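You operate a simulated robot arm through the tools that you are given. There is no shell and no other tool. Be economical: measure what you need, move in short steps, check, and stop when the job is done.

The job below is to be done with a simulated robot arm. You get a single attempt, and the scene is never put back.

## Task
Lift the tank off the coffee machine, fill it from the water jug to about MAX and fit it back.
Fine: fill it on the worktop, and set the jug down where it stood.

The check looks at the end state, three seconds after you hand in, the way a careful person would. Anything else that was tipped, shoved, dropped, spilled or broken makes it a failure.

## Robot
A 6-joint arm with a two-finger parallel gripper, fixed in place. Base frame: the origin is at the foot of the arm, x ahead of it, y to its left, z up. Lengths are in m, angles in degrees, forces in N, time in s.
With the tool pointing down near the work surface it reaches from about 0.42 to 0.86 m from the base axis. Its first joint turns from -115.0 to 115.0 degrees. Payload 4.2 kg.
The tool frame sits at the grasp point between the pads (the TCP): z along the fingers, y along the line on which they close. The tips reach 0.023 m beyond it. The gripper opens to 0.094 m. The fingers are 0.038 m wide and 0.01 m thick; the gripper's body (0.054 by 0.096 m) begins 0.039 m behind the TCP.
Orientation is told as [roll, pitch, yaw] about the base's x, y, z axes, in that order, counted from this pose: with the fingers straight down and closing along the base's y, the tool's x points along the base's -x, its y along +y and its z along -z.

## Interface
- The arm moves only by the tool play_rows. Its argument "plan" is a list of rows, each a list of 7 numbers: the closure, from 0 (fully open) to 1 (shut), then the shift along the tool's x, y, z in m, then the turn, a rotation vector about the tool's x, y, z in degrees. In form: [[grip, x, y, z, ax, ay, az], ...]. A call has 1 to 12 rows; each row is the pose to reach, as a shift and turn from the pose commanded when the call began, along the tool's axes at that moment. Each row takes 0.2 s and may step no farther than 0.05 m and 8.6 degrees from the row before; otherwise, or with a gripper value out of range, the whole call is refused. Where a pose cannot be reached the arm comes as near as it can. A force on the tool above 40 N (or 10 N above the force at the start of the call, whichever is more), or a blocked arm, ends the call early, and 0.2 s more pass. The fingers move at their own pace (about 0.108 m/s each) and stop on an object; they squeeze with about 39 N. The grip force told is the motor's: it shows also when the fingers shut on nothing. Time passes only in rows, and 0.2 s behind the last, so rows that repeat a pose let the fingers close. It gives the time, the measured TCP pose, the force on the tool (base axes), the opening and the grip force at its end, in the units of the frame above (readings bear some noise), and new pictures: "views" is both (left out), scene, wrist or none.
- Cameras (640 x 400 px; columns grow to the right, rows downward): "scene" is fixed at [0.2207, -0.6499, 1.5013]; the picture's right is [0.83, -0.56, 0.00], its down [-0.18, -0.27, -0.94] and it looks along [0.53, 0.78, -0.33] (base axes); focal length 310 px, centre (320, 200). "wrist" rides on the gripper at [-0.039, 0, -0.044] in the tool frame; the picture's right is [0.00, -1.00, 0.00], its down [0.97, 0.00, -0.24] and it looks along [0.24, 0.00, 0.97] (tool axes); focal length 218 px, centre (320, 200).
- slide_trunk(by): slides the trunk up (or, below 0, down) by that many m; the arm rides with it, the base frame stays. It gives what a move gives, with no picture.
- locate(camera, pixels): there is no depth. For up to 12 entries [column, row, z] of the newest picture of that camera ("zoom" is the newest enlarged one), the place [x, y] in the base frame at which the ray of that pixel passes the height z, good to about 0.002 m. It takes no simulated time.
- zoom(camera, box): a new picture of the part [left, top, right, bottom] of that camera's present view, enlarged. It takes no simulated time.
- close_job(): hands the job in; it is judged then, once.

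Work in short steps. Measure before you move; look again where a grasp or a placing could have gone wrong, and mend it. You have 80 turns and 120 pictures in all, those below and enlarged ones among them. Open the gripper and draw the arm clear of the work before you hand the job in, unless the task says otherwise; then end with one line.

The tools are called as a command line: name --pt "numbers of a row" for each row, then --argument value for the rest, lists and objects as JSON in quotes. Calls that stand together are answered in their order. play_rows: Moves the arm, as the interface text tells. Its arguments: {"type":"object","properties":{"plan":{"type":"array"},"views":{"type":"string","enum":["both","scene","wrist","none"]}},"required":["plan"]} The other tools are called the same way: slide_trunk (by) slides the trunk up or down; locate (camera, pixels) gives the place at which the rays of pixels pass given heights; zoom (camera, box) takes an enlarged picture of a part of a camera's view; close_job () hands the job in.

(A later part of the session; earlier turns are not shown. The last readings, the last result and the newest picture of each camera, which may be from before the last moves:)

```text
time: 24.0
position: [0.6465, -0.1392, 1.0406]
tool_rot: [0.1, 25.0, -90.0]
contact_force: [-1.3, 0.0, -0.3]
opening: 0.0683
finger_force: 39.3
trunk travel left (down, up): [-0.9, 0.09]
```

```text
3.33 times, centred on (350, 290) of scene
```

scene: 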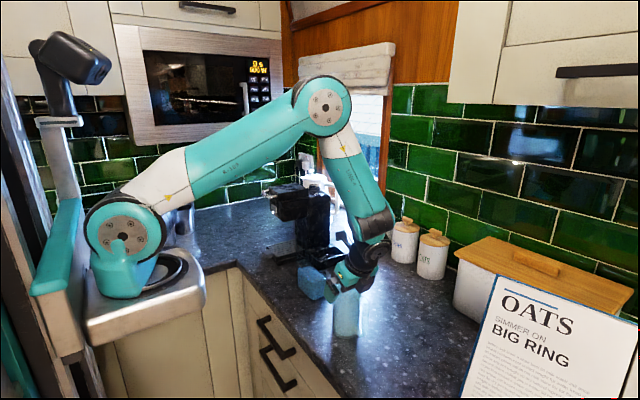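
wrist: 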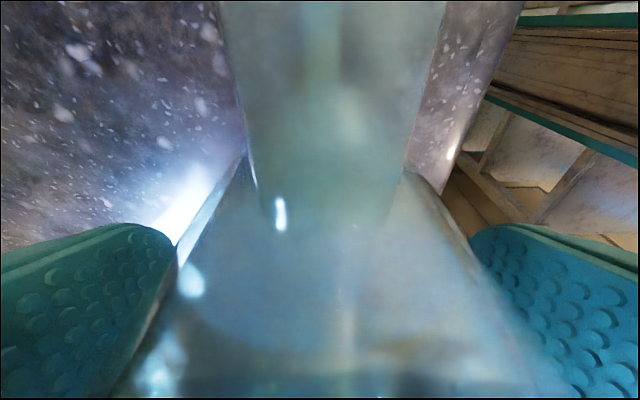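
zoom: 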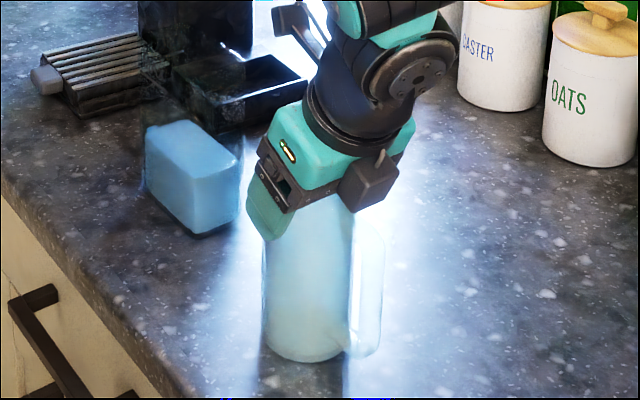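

The jug is held at 0.068. I'll lift it vertically about 0.11 and shift 0.013 in +x, gently.

play_rows --pt "0.6 0.00423 0 -0.00906 0 0 0" --pt "0.6 0.0106 0 -0.0227 0 0 0" --pt "0.6 0.019 0.003 -0.0408 0 0 0" --pt "0.6 0.0275 0.006 -0.0589 0 0 0" --pt "0.6 0.036 0.01 -0.077 0 0 0" --pt "0.6 0.0423 0.013 -0.0906 0 0 0" --pt "0.6 0.0465 0.013 -0.0997 0 0 0" --pt "0.6 0.0465 0.013 -0.0997 0 0 0"

zoom --camera "scene" --box '[290, 200, 400, 330]'

```text
time: 25.8
position: [0.659, -0.1417, 1.1513]
tool_rot: [0.0, 24.9, -90.1]
contact_force: [-0.6, -0.9, -8.2]
opening: 0.0684
finger_force: 39.1
trunk travel left (down, up): [-0.9, 0.09]
```

scene: 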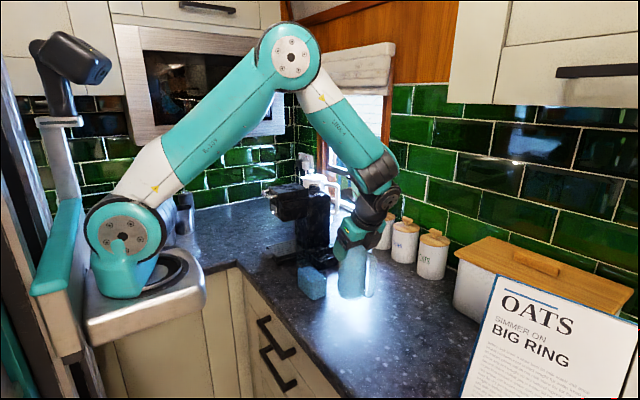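
wrist: 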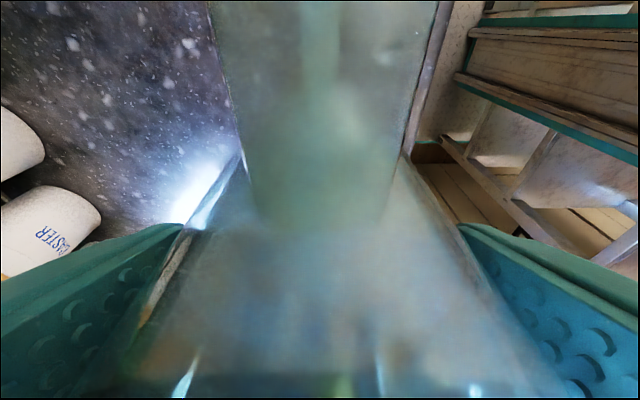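

```text
3.08 times, centred on (345, 265) of scene
```

zoom: 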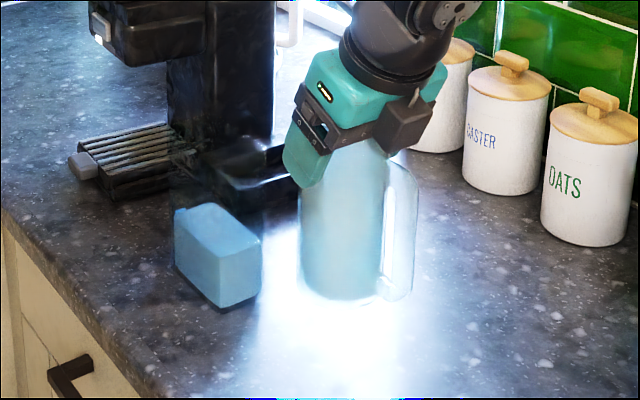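

The jug hangs at -8.2 N, upright. I'll bring it next to the tank, with the spout just over its -y rim, tilting 25° on the way (below the spill angle).

play_rows --pt "0.6 0.0091 0 0.0042 0 0 0" --pt "0.6 0.0227 0 0.0106 0 0 0" --pt "0.6 0.0363 0 0.0169 0 0 0" --pt "0.6 0.0453 0 0.0211 0 0 0" --pt "0.6 0.0511 0 0.0304 0 -3 0" --pt "0.6 0.0569 0 0.0397 0 -7 0" --pt "0.6 0.0627 0 0.049 0 -12 0" --pt "0.6 0.0685 0 0.0583 0 -16 0" --pt "0.6 0.0743 0 0.0676 0 -19 0" --pt "0.6 0.08 0 0.077 0 -22 0" --pt "0.6 0.08 0 0.077 0 -22 0"

zoom --camera "scene" --box '[280, 200, 390, 320]'

```text
time: 28.2
position: [0.6598, -0.0345, 1.1133]
tool_rot: [0.0, 3.0, -90.0]
contact_force: [-0.2, -0.2, -7.0]
opening: 0.0685
finger_force: 39.2
trunk travel left (down, up): [-0.9, 0.09]
```

scene: 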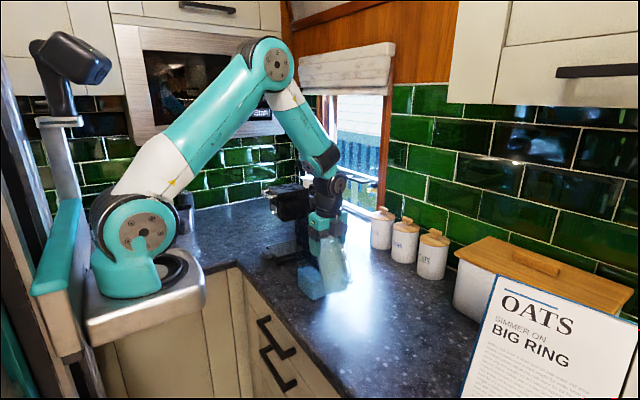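
wrist: 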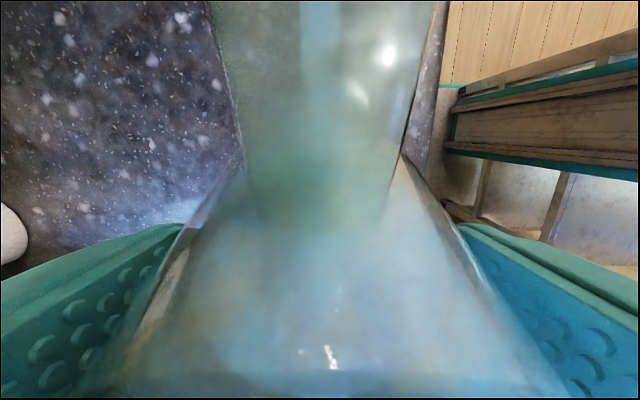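

```text
3.33 times, centred on (335, 260) of scene
```

zoom: 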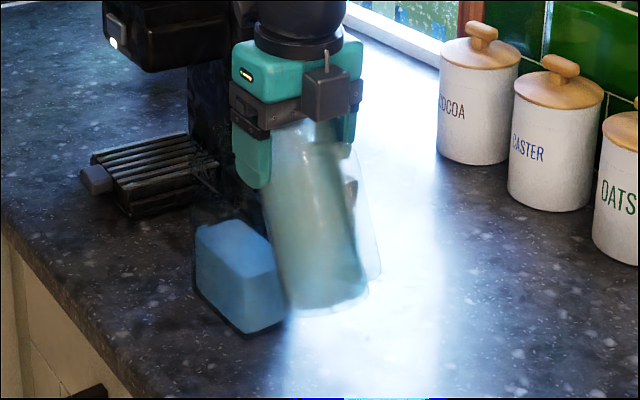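

The jug is tilted 22° with the grip unchanged, spout about at the tank's -y rim. I'll tilt to about 38° and look.

play_rows --pt "0.6 0 0 0 0 -4 0" --pt "0.6 0 0 -0.001 0 -8 0" --pt "0.6 0.001 0 -0.002 0 -12 0" --pt "0.6 0.001 0 -0.002 0 -16 0" --pt "0.6 0.001 0 -0.002 0 -16 0" --pt "0.6 0.001 0 -0.002 0 -16 0" --views "wrist"

zoom --camera "scene" --box '[285, 215, 375, 310]'

```text
time: 29.6
position: [0.6578, -0.0332, 1.1163]
tool_rot: [0.0, -13.1, -89.9]
contact_force: [0.0, 0.0, -6.6]
opening: 0.0684
finger_force: 39.1
trunk travel left (down, up): [-0.9, 0.09]
```

wrist: 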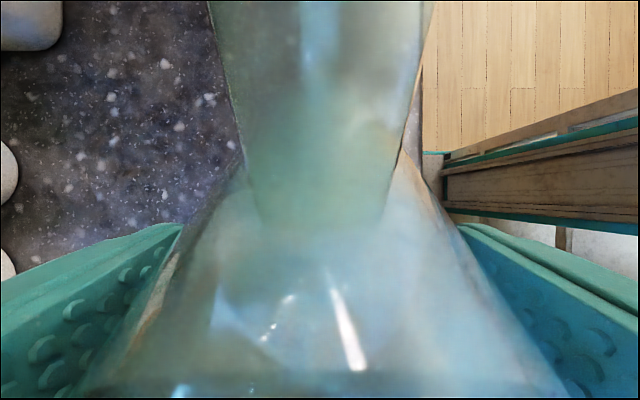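

```text
4.21 times, centred on (330, 262) of scene
```

zoom: 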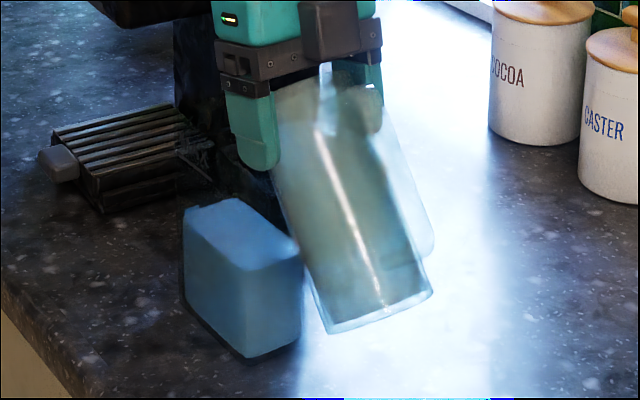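

Water is arriving in the tank (front edge grew from about 17 to 20 px) with no spill visible. I'll tilt another 8° and hold.

play_rows --pt "0.6 0.001 0 -0.001 0 -3 0" --pt "0.6 0.001 0 -0.003 0 -6 0" --pt "0.6 0.001 0 -0.003 0 -8 0" --pt "0.6 0.001 0 -0.003 0 -8 0" --pt "0.6 0.001 0 -0.003 0 -8 0" --pt "0.6 0.001 0 -0.003 0 -8 0" --views "none"

zoom --camera "scene" --box '[285, 215, 375, 310]'

```text
time: 31.0
position: [0.6577, -0.0323, 1.119]
tool_rot: [0.0, -20.9, -90.0]
contact_force: [0.3, 0.2, -6.9]
opening: 0.0685
finger_force: 38.9
trunk travel left (down, up): [-0.9, 0.09]
```

```text
4.21 times, centred on (330, 262) of scene
```

zoom: 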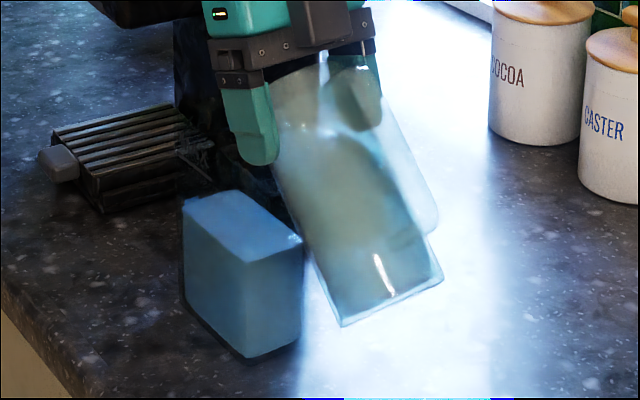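

The level rose again (front edge ≈97 px in this enlargement, from 85). Continuing with another 8°.

play_rows --pt "0.6 0.001 0 -0.001 0 -3 0" --pt "0.6 0.002 0 -0.002 0 -6 0" --pt "0.6 0.003 0 -0.003 0 -8 0" --pt "0.6 0.003 0 -0.003 0 -8 0" --pt "0.6 0.003 0 -0.003 0 -8 0" --pt "0.6 0.003 0 -0.003 0 -8 0" --views "none"

zoom --camera "scene" --box '[285, 215, 375, 310]'

```text
time: 32.4
position: [0.6571, -0.0297, 1.1215]
tool_rot: [0.2, -29.0, -90.0]
contact_force: [0.3, -0.3, -6.3]
opening: 0.0684
finger_force: 38.9
trunk travel left (down, up): [-0.9, 0.09]
```

```text
4.21 times, centred on (330, 262) of scene
```

zoom: 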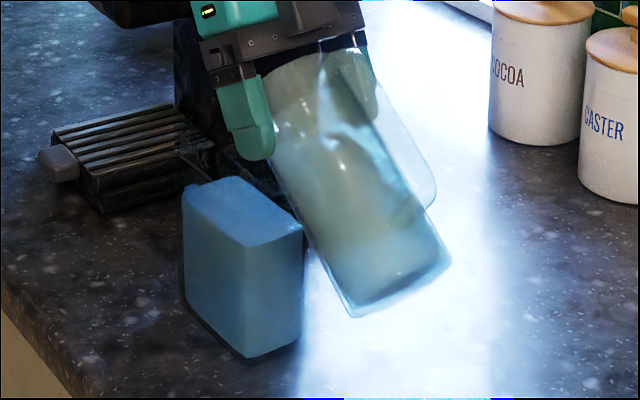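

The front edge is now ≈111 px. I'll look closer at the tank for the MAX marks.

zoom --camera "scene" --box '[300, 235, 350, 305]'

zoom --camera "scene" --box '[305, 230, 345, 262]'

```text
5.71 times, centred on (325, 270) of scene
```

zoom: 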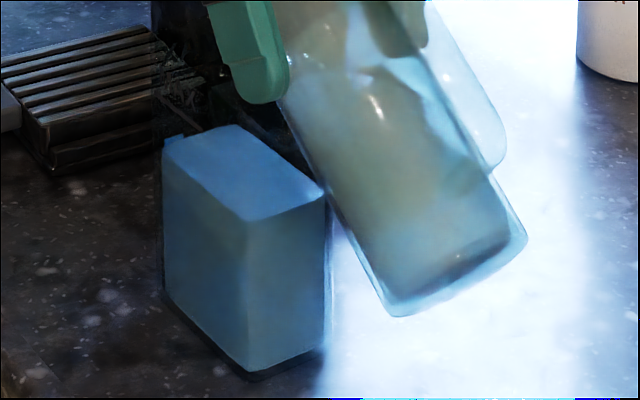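

```text
12.50 times, centred on (325, 246) of scene
```

zoom: 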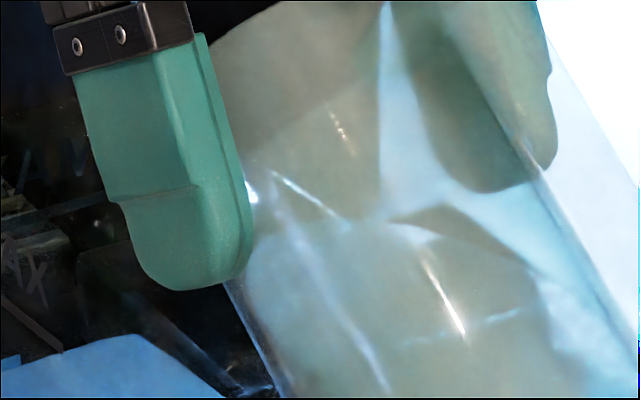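

The MAX underline on the -x face ends at about scene (304.4,258.2), and the water edge below it is near row 265.8, so about 0.024 m is left. I'll tilt another 8°.

play_rows --pt "0.6 0.001 0 -0.001 0 -3 0" --pt "0.6 0.003 0 -0.002 0 -6 0" --pt "0.6 0.004 0 -0.003 0 -8 0" --pt "0.6 0.004 0 -0.003 0 -8 0" --pt "0.6 0.004 0 -0.003 0 -8 0" --pt "0.6 0.004 0 -0.003 0 -8 0" --views "none"

zoom --camera "scene" --box '[285, 215, 375, 310]'

zoom --camera "scene" --box '[290, 238, 330, 278]'

```text
time: 33.8
position: [0.6592, -0.0239, 1.1209]
tool_rot: [-0.1, -37.1, -90.0]
contact_force: [0.1, -0.5, -5.4]
opening: 0.0684
finger_force: 38.4
trunk travel left (down, up): [-0.9, 0.09]
```

```text
4.21 times, centred on (330, 262) of scene
```

zoom: 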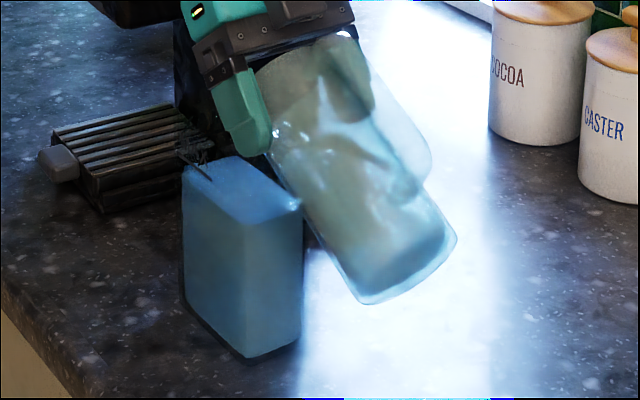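

```text
10.00 times, centred on (310, 258) of scene
```

zoom: 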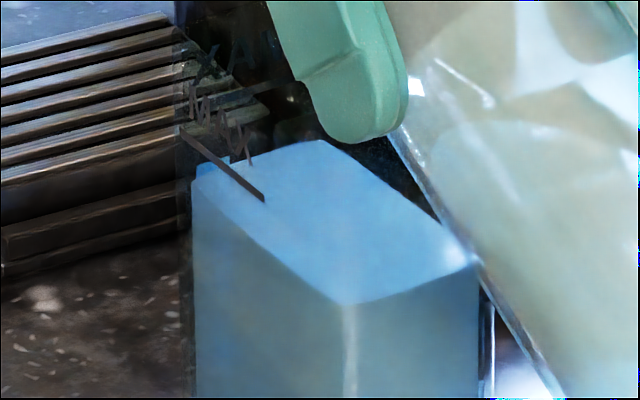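

Now the water edge is about 3.8 scene px below the MAX underline, roughly 0.012 m. I'll tilt another 6° and recheck.

play_rows --pt "0.6 0.001 0 -0.001 0 -2 0" --pt "0.6 0.002 0 -0.002 0 -4 0" --pt "0.6 0.003 0 -0.003 0 -6 0" --pt "0.6 0.003 0 -0.003 0 -6 0" --pt "0.6 0.003 0 -0.003 0 -6 0" --pt "0.6 0.003 0 -0.003 0 -6 0" --views "none"

zoom --camera "scene" --box '[290, 238, 330, 278]'

```text
time: 35.2
position: [0.6582, -0.02, 1.121]
tool_rot: [-0.1, -42.9, -90.0]
contact_force: [0.4, 0.0, -4.0]
opening: 0.0687
finger_force: 39.0
trunk travel left (down, up): [-0.9, 0.09]
```

```text
10.00 times, centred on (310, 258) of scene
```

zoom: 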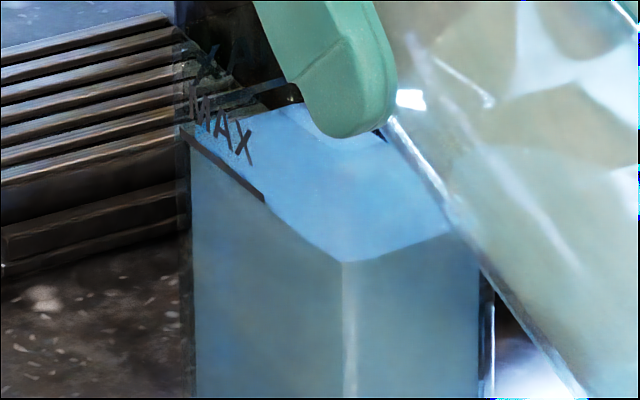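

The water edge now coincides with the MAX underline (both at row ≈200 at column 264). I'll tilt back along the same path with the spout kept over the tank.

play_rows --pt "0.6 -0.002 0 0.002 0 8 0" --pt "0.6 -0.005 0 0.005 0 16 0" --pt "0.6 -0.0074 0 0.0085 0 24 0" --pt "0.6 -0.0068 0 0.0105 0 31 0" --pt "0.6 -0.006 0 0.0125 0 38 0" --pt "0.6 -0.0051 0 0.0145 0 45 0" --pt "0.6 -0.0051 0 0.0145 0 45 0" --pt "0.6 -0.0051 0 0.0145 0 45 0" --views "scene"

zoom --camera "scene" --box '[285, 215, 375, 310]'

zoom --camera "scene" --box '[290, 238, 330, 278]'

```text
time: 37.0
position: [0.658, -0.0331, 1.1138]
tool_rot: [-0.1, 2.0, -90.0]
contact_force: [-0.5, 0.5, -4.7]
opening: 0.0685
finger_force: 38.7
trunk travel left (down, up): [-0.9, 0.09]
```

scene: 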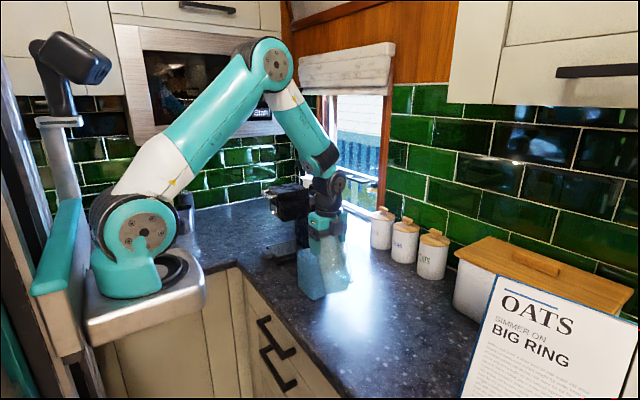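

```text
4.21 times, centred on (330, 262) of scene
```

zoom: 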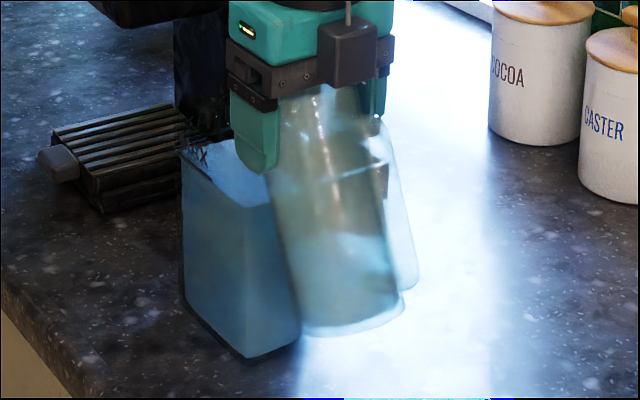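

```text
10.00 times, centred on (310, 258) of scene
```

zoom: 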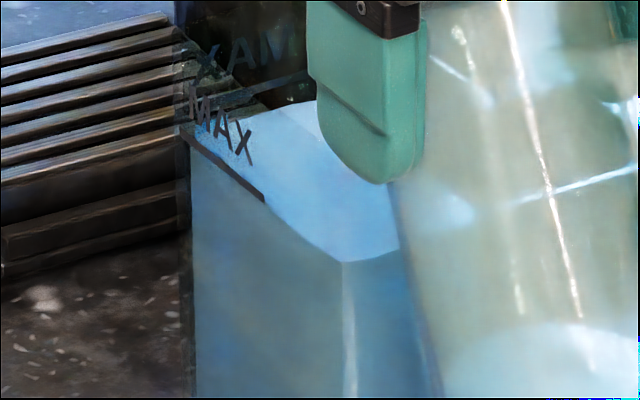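

The level sits exactly at MAX and nothing is wet around it. I'll return the jug upright to the point above its old place.

play_rows --pt "0.6 -0.009 0 -0.0062 0 4 0" --pt "0.6 -0.018 0 -0.0124 0 8 0" --pt "0.6 -0.027 0 -0.0186 0 12 0" --pt "0.6 -0.036 0 -0.0248 0 16 0" --pt "0.6 -0.045 0 -0.031 0 20 0" --pt "0.6 -0.0538 0 -0.0372 0 23 0" --pt "0.6 -0.07 -0.004 -0.038 0 23 0" --pt "0.6 -0.088 -0.009 -0.0385 0 23 0" --pt "0.6 -0.1057 -0.013 -0.039 0 23 0" --pt "0.6 -0.1057 -0.013 -0.039 0 23 0" --views "none"

zoom --camera "scene" --box '[290, 200, 400, 330]'

```text
time: 39.2
position: [0.6445, -0.1387, 1.1511]
tool_rot: [0.0, 24.9, -90.1]
contact_force: [0.4, 0.2, -3.9]
opening: 0.0684
finger_force: 39.3
trunk travel left (down, up): [-0.9, 0.09]
```

```text
3.08 times, centred on (345, 265) of scene
```

zoom: 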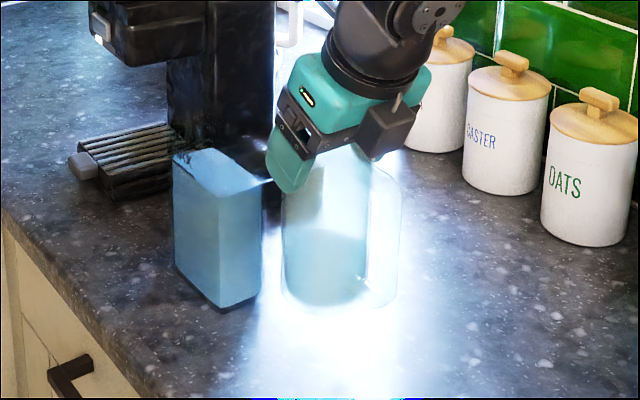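

The jug is upright above its old spot. I'll lower 0.10, stopping just above the worktop, and check for upright.

play_rows --pt "0.6 -0.0085 0 0.0181 0 0 0" --pt "0.6 -0.0169 0 0.0363 0 0 0" --pt "0.6 -0.0254 0 0.0544 0 0 0" --pt "0.6 -0.0338 0 0.0725 0 0 0" --pt "0.6 -0.0402 0 0.0861 0 0 0" --pt "0.6 -0.0444 0 0.0952 0 0 0" --pt "0.6 -0.0444 0 0.0952 0 0 0" --views "none"

zoom --camera "scene" --box '[300, 230, 400, 350]'

```text
time: 40.8
position: [0.6473, -0.1399, 1.0443]
tool_rot: [0.0, 24.9, -90.0]
contact_force: [-0.2, 0.5, -3.5]
opening: 0.0683
finger_force: 39.3
trunk travel left (down, up): [-0.9, 0.09]
```

```text
3.33 times, centred on (350, 290) of scene
```

zoom: 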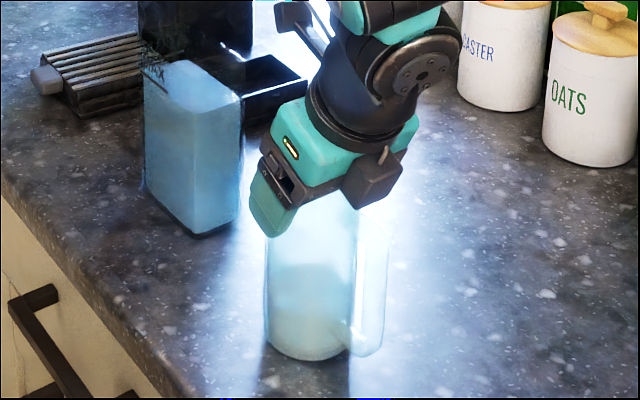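

The jug is still a few mm above the top and looks upright. I'll lower the last 4–5 mm, then release.

play_rows --pt "0.6 -0.0008 0 0.0018 0 0 0" --pt "0.6 -0.0015 0 0.0032 0 0 0" --pt "0.6 -0.0021 0 0.0045 0 0 0" --pt "0.6 -0.0021 0 0.0045 0 0 0" --views "none"

```text
time: 41.8
position: [0.6459, -0.1405, 1.0407]
tool_rot: [0.2, 25.0, -89.9]
contact_force: [0.3, -0.8, 22.9]
opening: 0.0685
finger_force: 38.9
trunk travel left (down, up): [-0.9, 0.09]
```

The base is pressing down at 23 N, so I'll ease up about 1 mm before opening.

play_rows --pt "0.6 0.0004 0 -0.0009 0 0 0" --pt "0.6 0.0004 0 -0.0009 0 0 0" --views "none"

```text
time: 42.4
position: [0.6469, -0.1398, 1.042]
tool_rot: [0.2, 25.1, -89.8]
contact_force: [2.7, -1.5, 25.5]
opening: 0.0684
finger_force: 39.2
trunk travel left (down, up): [-0.9, 0.09]
```

Still about 25 N, so I'll ease up another 1.5 mm.

play_rows --pt "0.6 0.0004 0 -0.0007 0 0 0" --pt "0.6 0.0007 0 -0.0014 0 0 0" --pt "0.6 0.0007 0 -0.0014 0 0 0" --views "none"

zoom --camera "scene" --box '[310, 250, 390, 350]'

```text
time: 43.2
position: [0.6454, -0.1409, 1.0421]
tool_rot: [-0.1, 25.0, -89.9]
contact_force: [7.5, -1.3, 12.2]
opening: 0.0685
finger_force: 39.4
trunk travel left (down, up): [-0.9, 0.09]
```

```text
4.00 times, centred on (350, 300) of scene
```

zoom: 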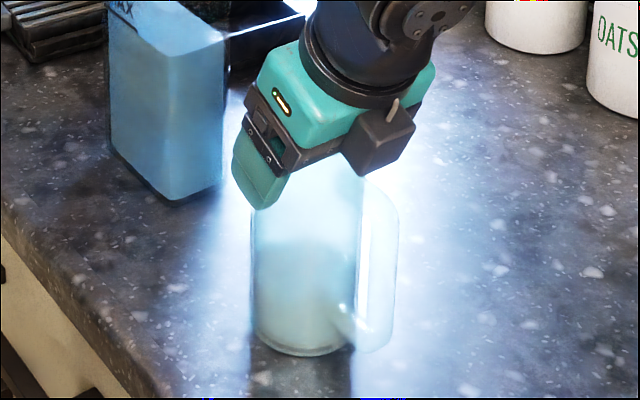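

Down to 12 N, so 0.8 mm more and then open.

play_rows --pt "0.6 0.0003 0 -0.0007 0 0 0" --pt "0.6 0.0003 0 -0.0007 0 0 0" --pt "0.2 0.0003 0 -0.0007 0 0 0" --pt "0.0 0.0003 0 -0.0007 0 0 0" --pt "0.0 0.0003 0 -0.0007 0 0 0" --views "none"

zoom --camera "scene" --box '[310, 250, 390, 350]'

```text
time: 44.4
position: [0.6457, -0.1402, 1.0417]
tool_rot: [0.0, 25.0, -90.0]
contact_force: [0.6, 0.5, -0.1]
opening: 0.0941
finger_force: 0.1
trunk travel left (down, up): [-0.9, 0.09]
```

```text
4.00 times, centred on (350, 300) of scene
```

zoom: 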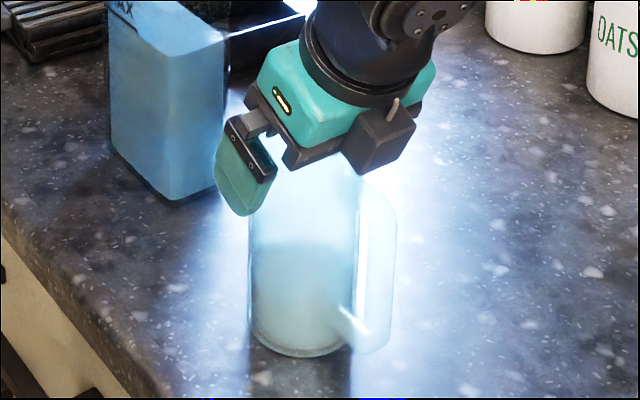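

The jug stands free. I'll back out along the approach line and then level the tool above.

play_rows --pt "0 0 0 -0.03 0 0 0" --pt "0 0 0 -0.065 0 0 0" --pt "0 0 0 -0.1 0 0 0" --pt "0 0 0 -0.14 0 0 0" --pt "0 0 0 -0.18 0 0 0" --pt "0 0 0 -0.22 0 -7 0" --pt "0 0.02 0 -0.22 0 -14 0" --pt "0 0.05 0 -0.22 0 -20 0" --pt "0 0.08 0 -0.22 0 -25 0" --pt "0 0.08 0 -0.22 0 -25 0"

zoom --camera "scene" --box '[280, 200, 400, 350]'

```text
time: 46.6
position: [0.6443, -0.1596, 1.2767]
tool_rot: [0.0, 0.0, -90.0]
contact_force: [1.3, 0.0, 0.5]
opening: 0.0941
finger_force: 0.0
trunk travel left (down, up): [-0.9, 0.09]
```

scene: 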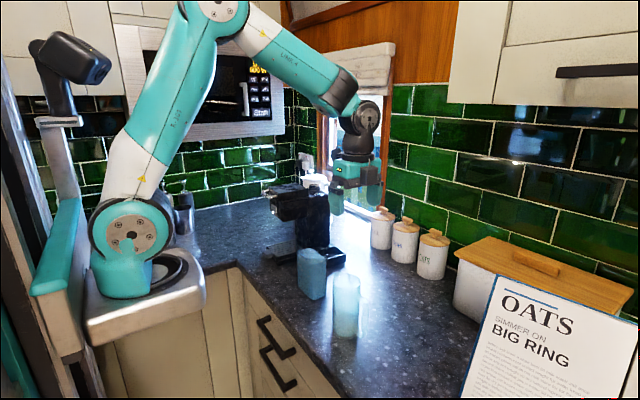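
wrist: 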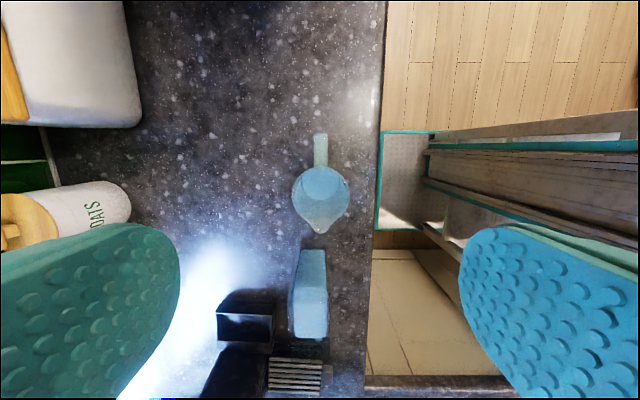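

```text
2.67 times, centred on (340, 275) of scene
```

zoom: 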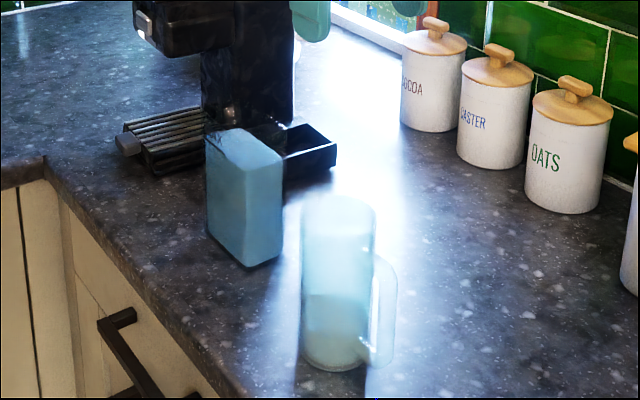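

The jug is back in place and upright. I'll go over the tank at (0.6595,0.052).

play_rows --pt "0.1 0.045 0.005 0 0 0 0" --pt "0.1 0.09 0.01 0 0 0 0" --pt "0.1 0.135 0.015 0 0 0 0" --pt "0.1 0.18 0.015 0 0 0 0" --pt "0.1 0.2115 0.015 0 0 0 0" --pt "0.1 0.2115 0.015 0.04 0 0 0" --pt "0.1 0.2115 0.015 0.08 0 0 0" --pt "0.1 0.2115 0.015 0.12 0 0 0" --pt "0.1 0.2115 0.015 0.14 0 0 0" --pt "0.1 0.2115 0.015 0.14 0 0 0" --views "wrist"

zoom --camera "scene" --box '[280, 180, 370, 310]'

```text
time: 48.8
position: [0.6586, 0.0516, 1.1343]
tool_rot: [0.1, 0.0, -90.0]
contact_force: [-0.2, 0.3, 0.2]
opening: 0.0845
finger_force: 0.0
trunk travel left (down, up): [-0.9, 0.09]
```

wrist: 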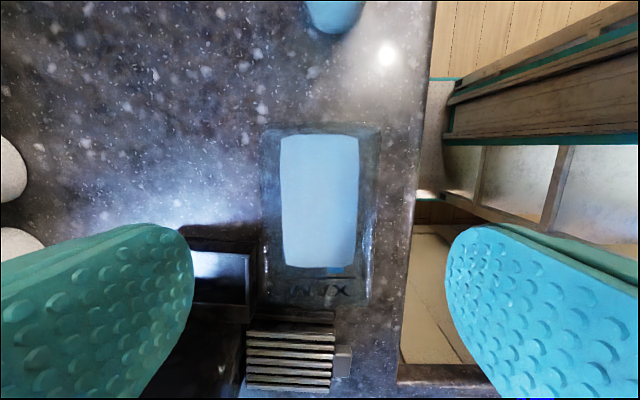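

```text
3.08 times, centred on (325, 245) of scene
```

zoom: 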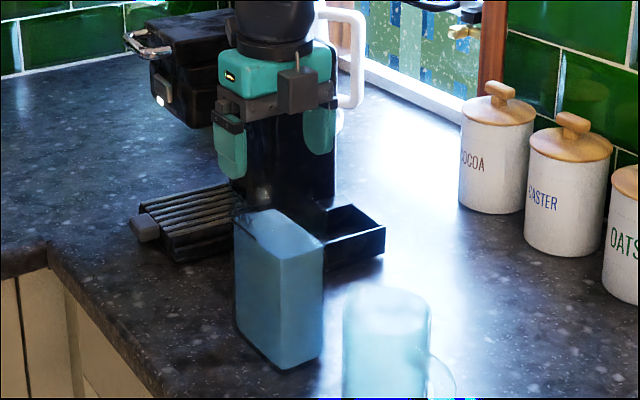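

The tank rim (columns 262–380) is centred. I'll descend to the same grasp height, z≈1.0545, and close.

play_rows --pt "0.1 0 0 0.03 0 0 0" --pt "0.1 0 0 0.055 0 0 0" --pt "0.1 0 0 0.075 0 0 0" --pt "0.1 0 0 0.08 0 0 0" --pt "0.1 0 0 0.08 0 0 0" --pt "0.7 0 0 0.08 0 0 0" --pt "0.7 0 0 0.08 0 0 0" --pt "0.7 0 0 0.08 0 0 0" --views "none"

```text
time: 50.6
position: [0.66, 0.0498, 1.0567]
tool_rot: [-0.1, 0.0, -90.1]
contact_force: [2.1, -0.2, -0.3]
opening: 0.058
finger_force: 39.0
trunk travel left (down, up): [-0.9, 0.09]
```

Gripped at 0.058. Lifting gently by 0.115.

play_rows --pt "0.7 0 0 -0.008 0 0 0" --pt "0.7 0 0 -0.022 0 0 0" --pt "0.7 0 0 -0.04 0 0 0" --pt "0.7 0 0 -0.06 0 0 0" --pt "0.7 0 0 -0.08 0 0 0" --pt "0.7 0 0 -0.1 0 0 0" --pt "0.7 0 0 -0.112 0 0 0" --pt "0.7 0 0 -0.115 0 0 0" --pt "0.7 0 0 -0.115 0 0 0"

zoom --camera "scene" --box '[270, 150, 380, 290]'

```text
time: 52.6
position: [0.6617, 0.0491, 1.1723]
tool_rot: [0.0, 0.0, -90.0]
contact_force: [-0.4, 0.4, -7.4]
opening: 0.0581
finger_force: 39.5
trunk travel left (down, up): [-0.9, 0.09]
```

scene: 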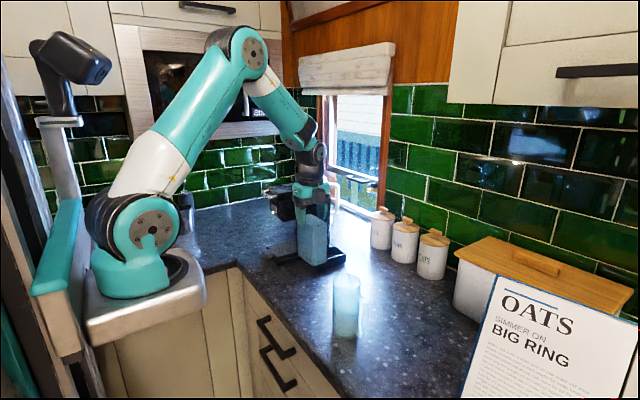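
wrist: 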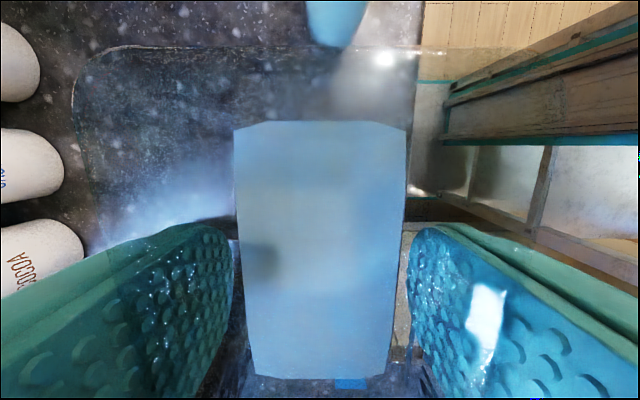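

```text
2.86 times, centred on (325, 220) of scene
```

zoom: 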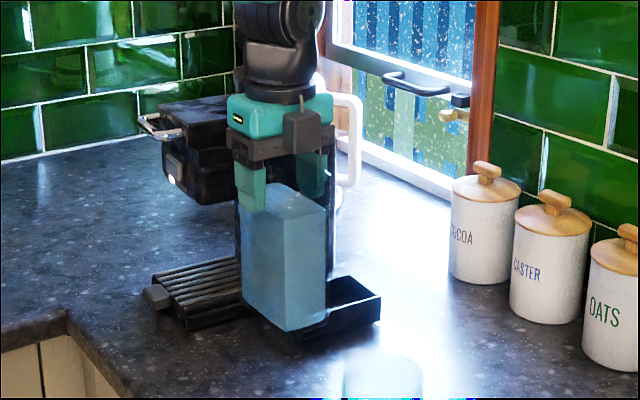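

The filled tank weighs about 7.4 N and hangs level. I'll carry it back, +x first with the 86° turn undone, stopping 5 cm short of the machine in y.

play_rows --pt "0.7 0 0.007 0 0 0 -6" --pt "0.7 0 0.02 0 0 0 -14" --pt "0.7 0 0.04 0 0 0 -22" --pt "0.7 0 0.06 0 0 0 -30" --pt "0.7 0.002 0.08 0 0 0 -38" --pt "0.7 0.005 0.1 0 0 0 -46" --pt "0.7 0.015 0.118 0 0 0 -54" --pt "0.7 0.03 0.13 0 0 0 -62" --pt "0.7 0.043 0.136 0 0 0 -70" --pt "0.7 0.052 0.139 0 0 0 -78" --pt "0.7 0.058 0.139 0 0 0 -86" --pt "0.7 0.06 0.139 0 0 0 -86"

zoom --camera "scene" --box '[280, 150, 390, 290]'

```text
time: 55.2
position: [0.7988, 0.1106, 1.1708]
tool_rot: [0.1, 0.0, -3.9]
contact_force: [1.0, 0.5, -7.9]
opening: 0.0579
finger_force: 38.9
trunk travel left (down, up): [-0.9, 0.09]
```

scene: 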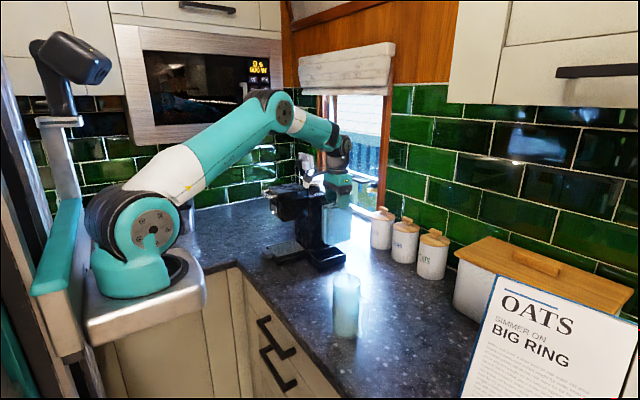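
wrist: 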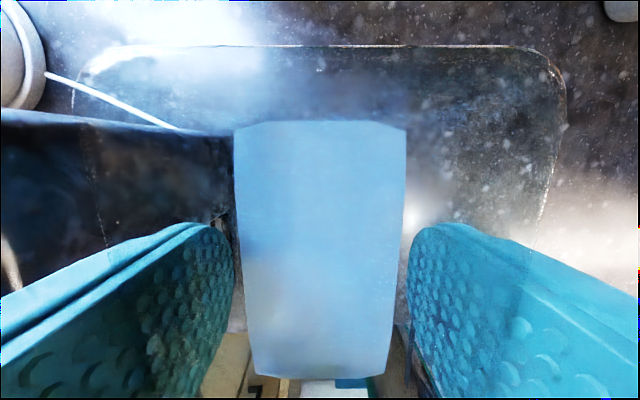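

```text
2.86 times, centred on (335, 220) of scene
```

zoom: 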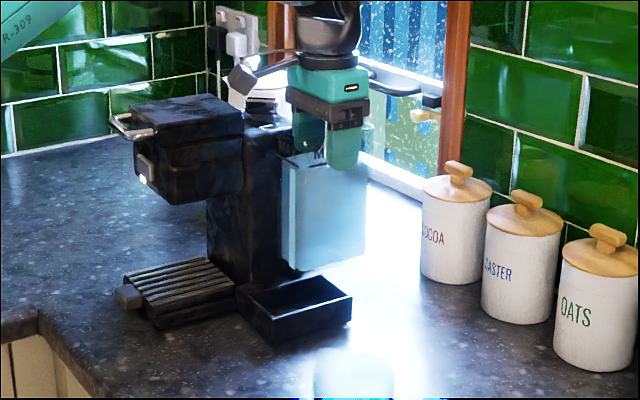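

Now the remaining 0.05 in +y to be above the tray, still at z≈1.17.

play_rows --pt "0.7 0.0007 0.01 0 0 0 0" --pt "0.7 0.0017 0.025 0 0 0 0" --pt "0.7 0.0029 0.041 0 0 0 0" --pt "0.7 0.0036 0.0509 0 0 0 0" --pt "0.7 0.0036 0.0509 0 0 0 0" --pt "0.7 0.0036 0.0509 0 0 0 0"

zoom --camera "scene" --box '[290, 170, 370, 280]'

```text
time: 56.6
position: [0.8003, 0.1612, 1.1719]
tool_rot: [0.0, -0.1, -4.0]
contact_force: [0.6, 0.5, -7.7]
opening: 0.0578
finger_force: 39.5
trunk travel left (down, up): [-0.9, 0.09]
```

scene: 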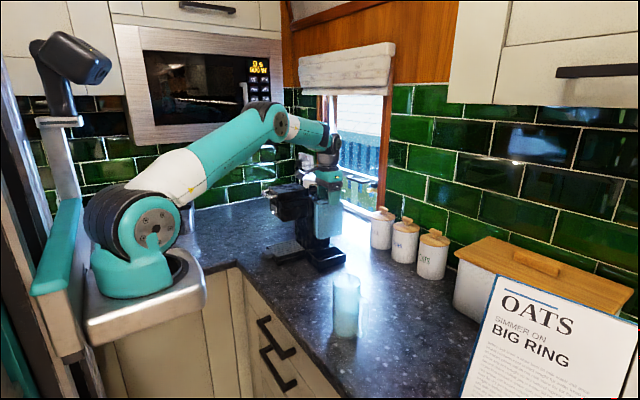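
wrist: 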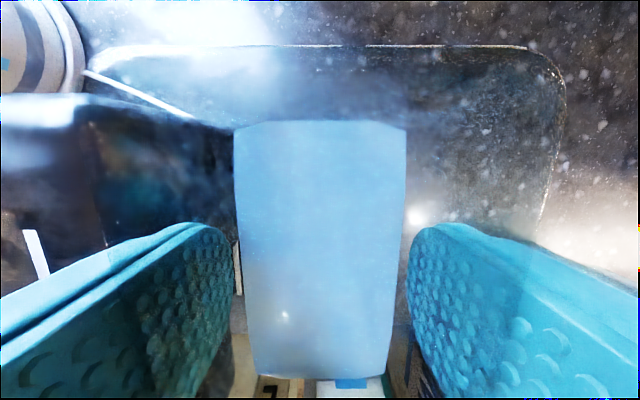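

```text
3.64 times, centred on (330, 225) of scene
```

zoom: 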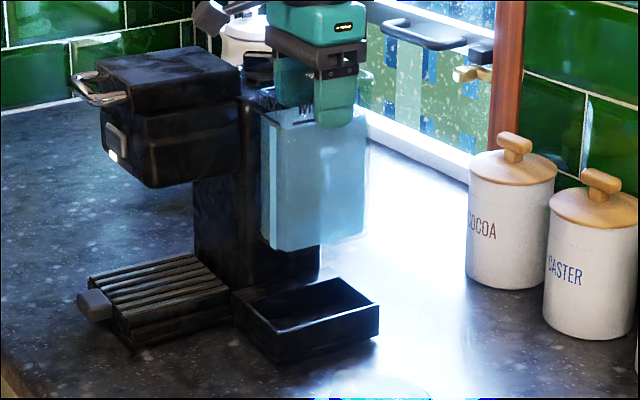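

Position matches the earlier lifted pose (block's left edge at column 261 versus 262 then). I'll lower to about z=1.09, where the base is just above the tray wall's interior.

play_rows --pt "0.7 0 0 0.02 0 0 0" --pt "0.7 0 0 0.04 0 0 0" --pt "0.7 0 0 0.055 0 0 0" --pt "0.7 0 0 0.068 0 0 0" --pt "0.7 0 0 0.076 0 0 0" --pt "0.7 0 0 0.082 0 0 0" --pt "0.7 0 0 0.082 0 0 0" --views "none"

zoom --camera "scene" --box '[295, 195, 365, 275]'

```text
time: 58.3
position: [0.8015, 0.1616, 1.091]
tool_rot: [0.2, -0.3, -4.0]
contact_force: [0.8, 0.5, -7.8]
opening: 0.0582
finger_force: 38.8
trunk travel left (down, up): [-0.9, 0.09]
stopped in row 7: the force on the tool passed its limit (the readings are from after the stop); the commanded pose is now the measured one
```

```text
5.00 times, centred on (330, 235) of scene
```

zoom: 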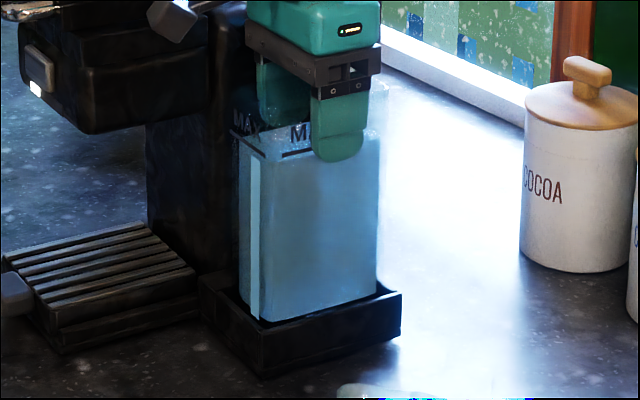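

Contact stopped it about 2 cm above the seat, so the base probably sits on the tray's wall top. I'll raise 6 mm and look closely at the alignment.

play_rows --pt "0.7 0 0 -0.003 0 0 0" --pt "0.7 0 0 -0.006 0 0 0" --pt "0.7 0 0 -0.006 0 0 0" --views "wrist"

zoom --camera "scene" --box '[310, 240, 355, 272]'

zoom --camera "wrist" --box '[200, 200, 440, 400]'

```text
time: 59.1
position: [0.8025, 0.163, 1.0995]
tool_rot: [0.2, -0.3, -3.9]
contact_force: [-0.5, -0.1, -6.2]
opening: 0.0581
finger_force: 39.6
trunk travel left (down, up): [-0.9, 0.09]
```

wrist: 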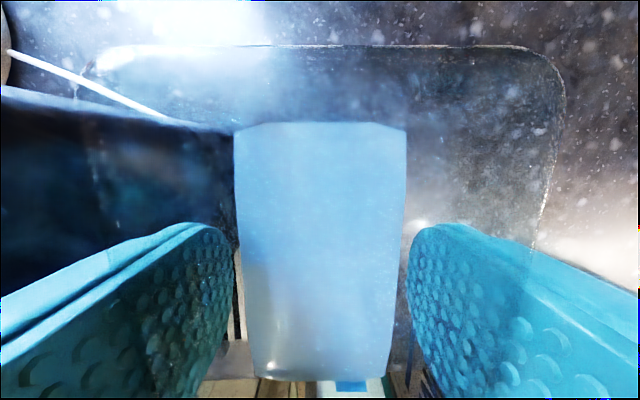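

```text
12.50 times, centred on (332, 256) of scene
```

zoom: 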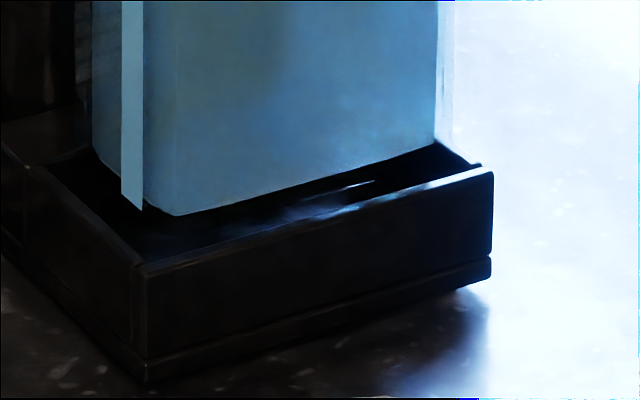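

```text
2.00 times, centred on (320, 300) of wrist
```

zoom: 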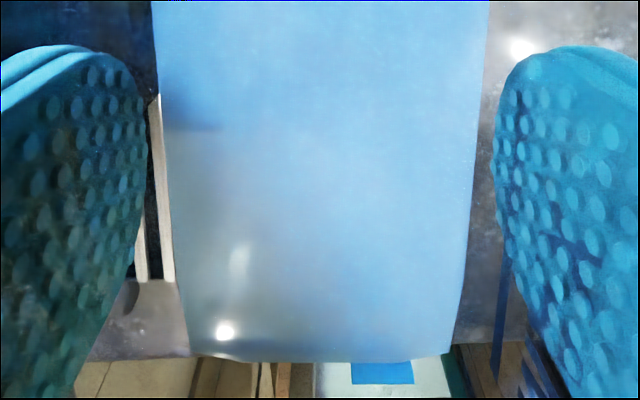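

I'll locate the tray's top corners and the water block's bottom corners from that close-up to compare their centres.

locate --camera "scene" --pixels '[[317.4, 261.4, 0.942], [345.6, 253.4, 0.942], [306.6, 252.8, 0.942], [320.2, 257.0, 0.951], [313.8, 251.8, 0.951], [341.3, 251.2, 0.951], [342.6, 251.5, 0.951]]'

zoom --camera "scene" --box '[302, 240, 332, 268]'

zoom --camera "scene" --box '[325, 240, 355, 268]'

```text
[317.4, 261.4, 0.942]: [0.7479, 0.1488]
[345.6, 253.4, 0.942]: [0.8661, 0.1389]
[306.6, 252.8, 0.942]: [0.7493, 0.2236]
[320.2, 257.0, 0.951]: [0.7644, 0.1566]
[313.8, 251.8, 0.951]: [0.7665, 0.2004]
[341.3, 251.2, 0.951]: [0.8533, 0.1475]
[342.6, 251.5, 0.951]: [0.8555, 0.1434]
```

```text
14.29 times, centred on (317, 254) of scene
```

zoom: 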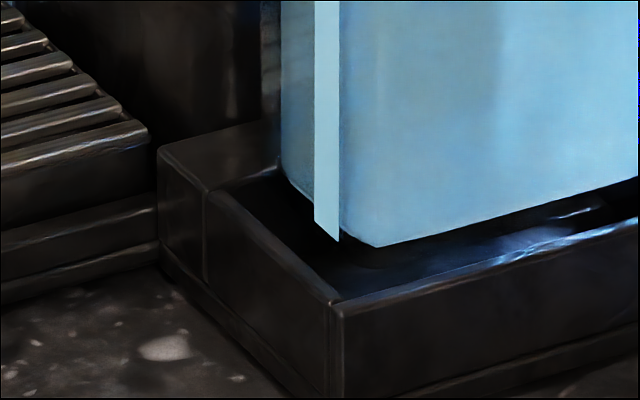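

```text
14.29 times, centred on (340, 254) of scene
```

zoom: 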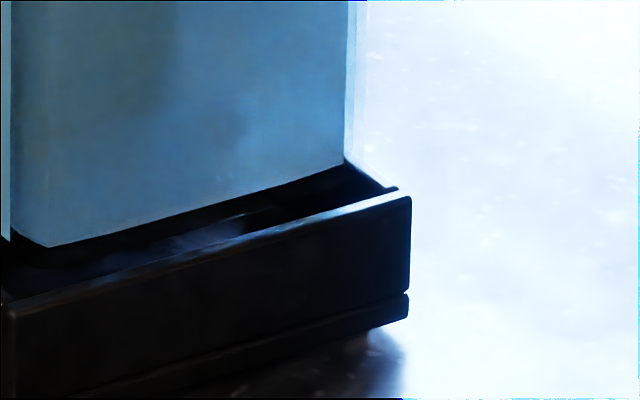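

The wall top works out to z≈0.953 when I reconcile both views, so the tank was already about 1 cm inside when it caught. I'll compare the tank bottom and the tray's inner edges in that same plane.

locate --camera "scene" --pixels '[[331.6, 254.35, 0.953], [331.6, 257.15, 0.953], [317.7, 254.84, 0.953], [313.85, 257.0, 0.953], [341.75, 251.55, 0.953], [344.55, 253.3, 0.953], [320.85, 257.3, 0.953], [309.5, 253.3, 0.953], [314.4, 252.2, 0.953], [318.4, 261.0, 0.953], [314.2, 251.5, 0.953]]'

zoom --camera "scene" --box '[308, 244, 326, 256]'

```text
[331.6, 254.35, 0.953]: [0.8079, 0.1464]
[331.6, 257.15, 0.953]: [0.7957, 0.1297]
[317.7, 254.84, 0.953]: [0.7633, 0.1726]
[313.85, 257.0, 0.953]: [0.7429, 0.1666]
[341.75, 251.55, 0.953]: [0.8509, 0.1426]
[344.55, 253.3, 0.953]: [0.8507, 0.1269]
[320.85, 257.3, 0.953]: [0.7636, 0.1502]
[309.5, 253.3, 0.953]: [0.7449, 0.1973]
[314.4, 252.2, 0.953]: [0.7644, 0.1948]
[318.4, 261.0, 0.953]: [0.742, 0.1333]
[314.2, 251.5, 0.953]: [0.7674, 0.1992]
```

```text
16.00 times, centred on (317, 250) of scene
```

zoom: 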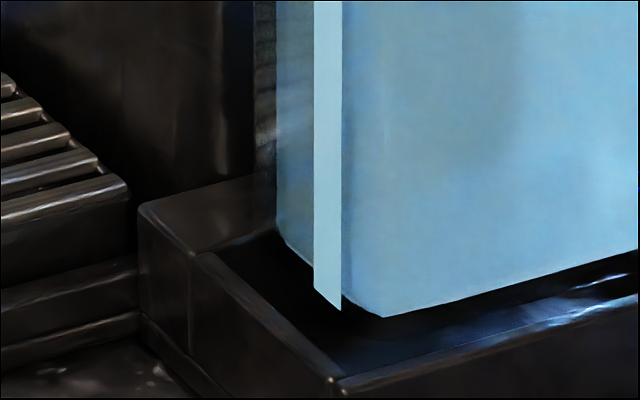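

The views leave a few mm of doubt. The first grasp read +4.7 N in y, meaning the tank was being pulled against the -y wall. I'll creep down to light contact and read the side forces.

play_rows --pt "0.7 0 0 0.003 0.2 0.3 0" --pt "0.7 0 0 0.005 0.2 0.3 0" --pt "0.7 0 0 0.006 0.2 0.3 0" --pt "0.7 0 0 0.0065 0.2 0.3 0" --pt "0.7 0 0 0.0065 0.2 0.3 0" --views "none"

```text
time: 60.3
position: [0.8026, 0.1632, 1.094]
tool_rot: [0.1, -0.1, -4.0]
contact_force: [1.0, 3.7, -6.5]
opening: 0.0577
finger_force: 38.9
trunk travel left (down, up): [-0.9, 0.09]
```

There is a light +3.7 N y-force already. I'll go 2 mm further to confirm the side.

play_rows --pt "0.7 0 0 0.001 0 0 0" --pt "0.7 0 0 0.002 0 0 0" --pt "0.7 0 0 0.002 0 0 0" --views "none"

```text
time: 61.1
position: [0.8016, 0.1621, 1.0926]
tool_rot: [0.0, 0.0, -3.9]
contact_force: [0.1, 2.1, -6.1]
opening: 0.0577
finger_force: 38.8
trunk travel left (down, up): [-0.9, 0.09]
```

The vertical load is still just the weight. Another 3 mm.

play_rows --pt "0.7 0 0 0.001 0 0 0" --pt "0.7 0 0 0.002 0 0 0" --pt "0.7 0 0 0.003 0 0 0" --pt "0.7 0 0 0.003 0 0 0" --views "none"

```text
time: 62.1
position: [0.8017, 0.1631, 1.088]
tool_rot: [0.0, -0.1, -4.0]
contact_force: [0.8, 0.9, -7.9]
opening: 0.058
finger_force: 38.6
trunk travel left (down, up): [-0.9, 0.09]
```

No contact here now, so I'll keep lowering in small steps.

play_rows --pt "0.7 0 0 0.001 0 0 0" --pt "0.7 0 0 0.002 0 0 0" --pt "0.7 0 0 0.003 0 0 0" --pt "0.7 0 0 0.004 0 0 0" --pt "0.7 0 0 0.004 0 0 0" --views "none"

```text
time: 63.3
position: [0.8027, 0.1626, 1.0837]
tool_rot: [0.1, -0.3, -4.0]
contact_force: [1.1, 1.4, -7.1]
opening: 0.0579
finger_force: 39.1
trunk travel left (down, up): [-0.9, 0.09]
```

Still free at z≈1.084. Continuing.

play_rows --pt "0.7 0 0 0.001 0 0 0" --pt "0.7 0 0 0.002 0 0 0" --pt "0.7 0 0 0.003 0 0 0" --pt "0.7 0 0 0.004 0 0 0" --pt "0.7 0 0 0.005 0 0 0" --pt "0.7 0 0 0.005 0 0 0" --views "none"

zoom --camera "scene" --box '[302, 200, 352, 275]'

```text
time: 64.7
position: [0.8022, 0.1615, 1.0802]
tool_rot: [0.2, -0.1, -4.1]
contact_force: [0.5, 5.9, -5.7]
opening: 0.0577
finger_force: 39.0
trunk travel left (down, up): [-0.9, 0.09]
```

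```text
5.33 times, centred on (327, 238) of scene
```

zoom: 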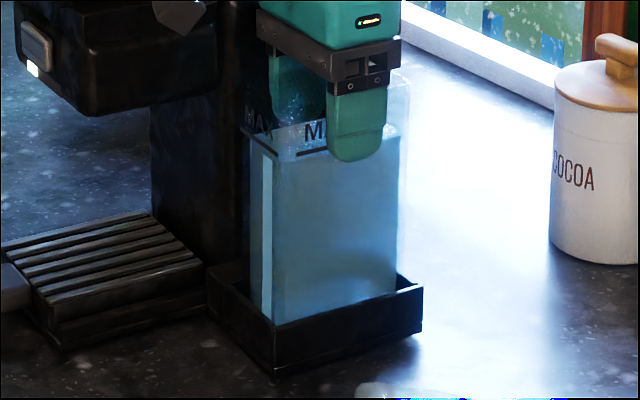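

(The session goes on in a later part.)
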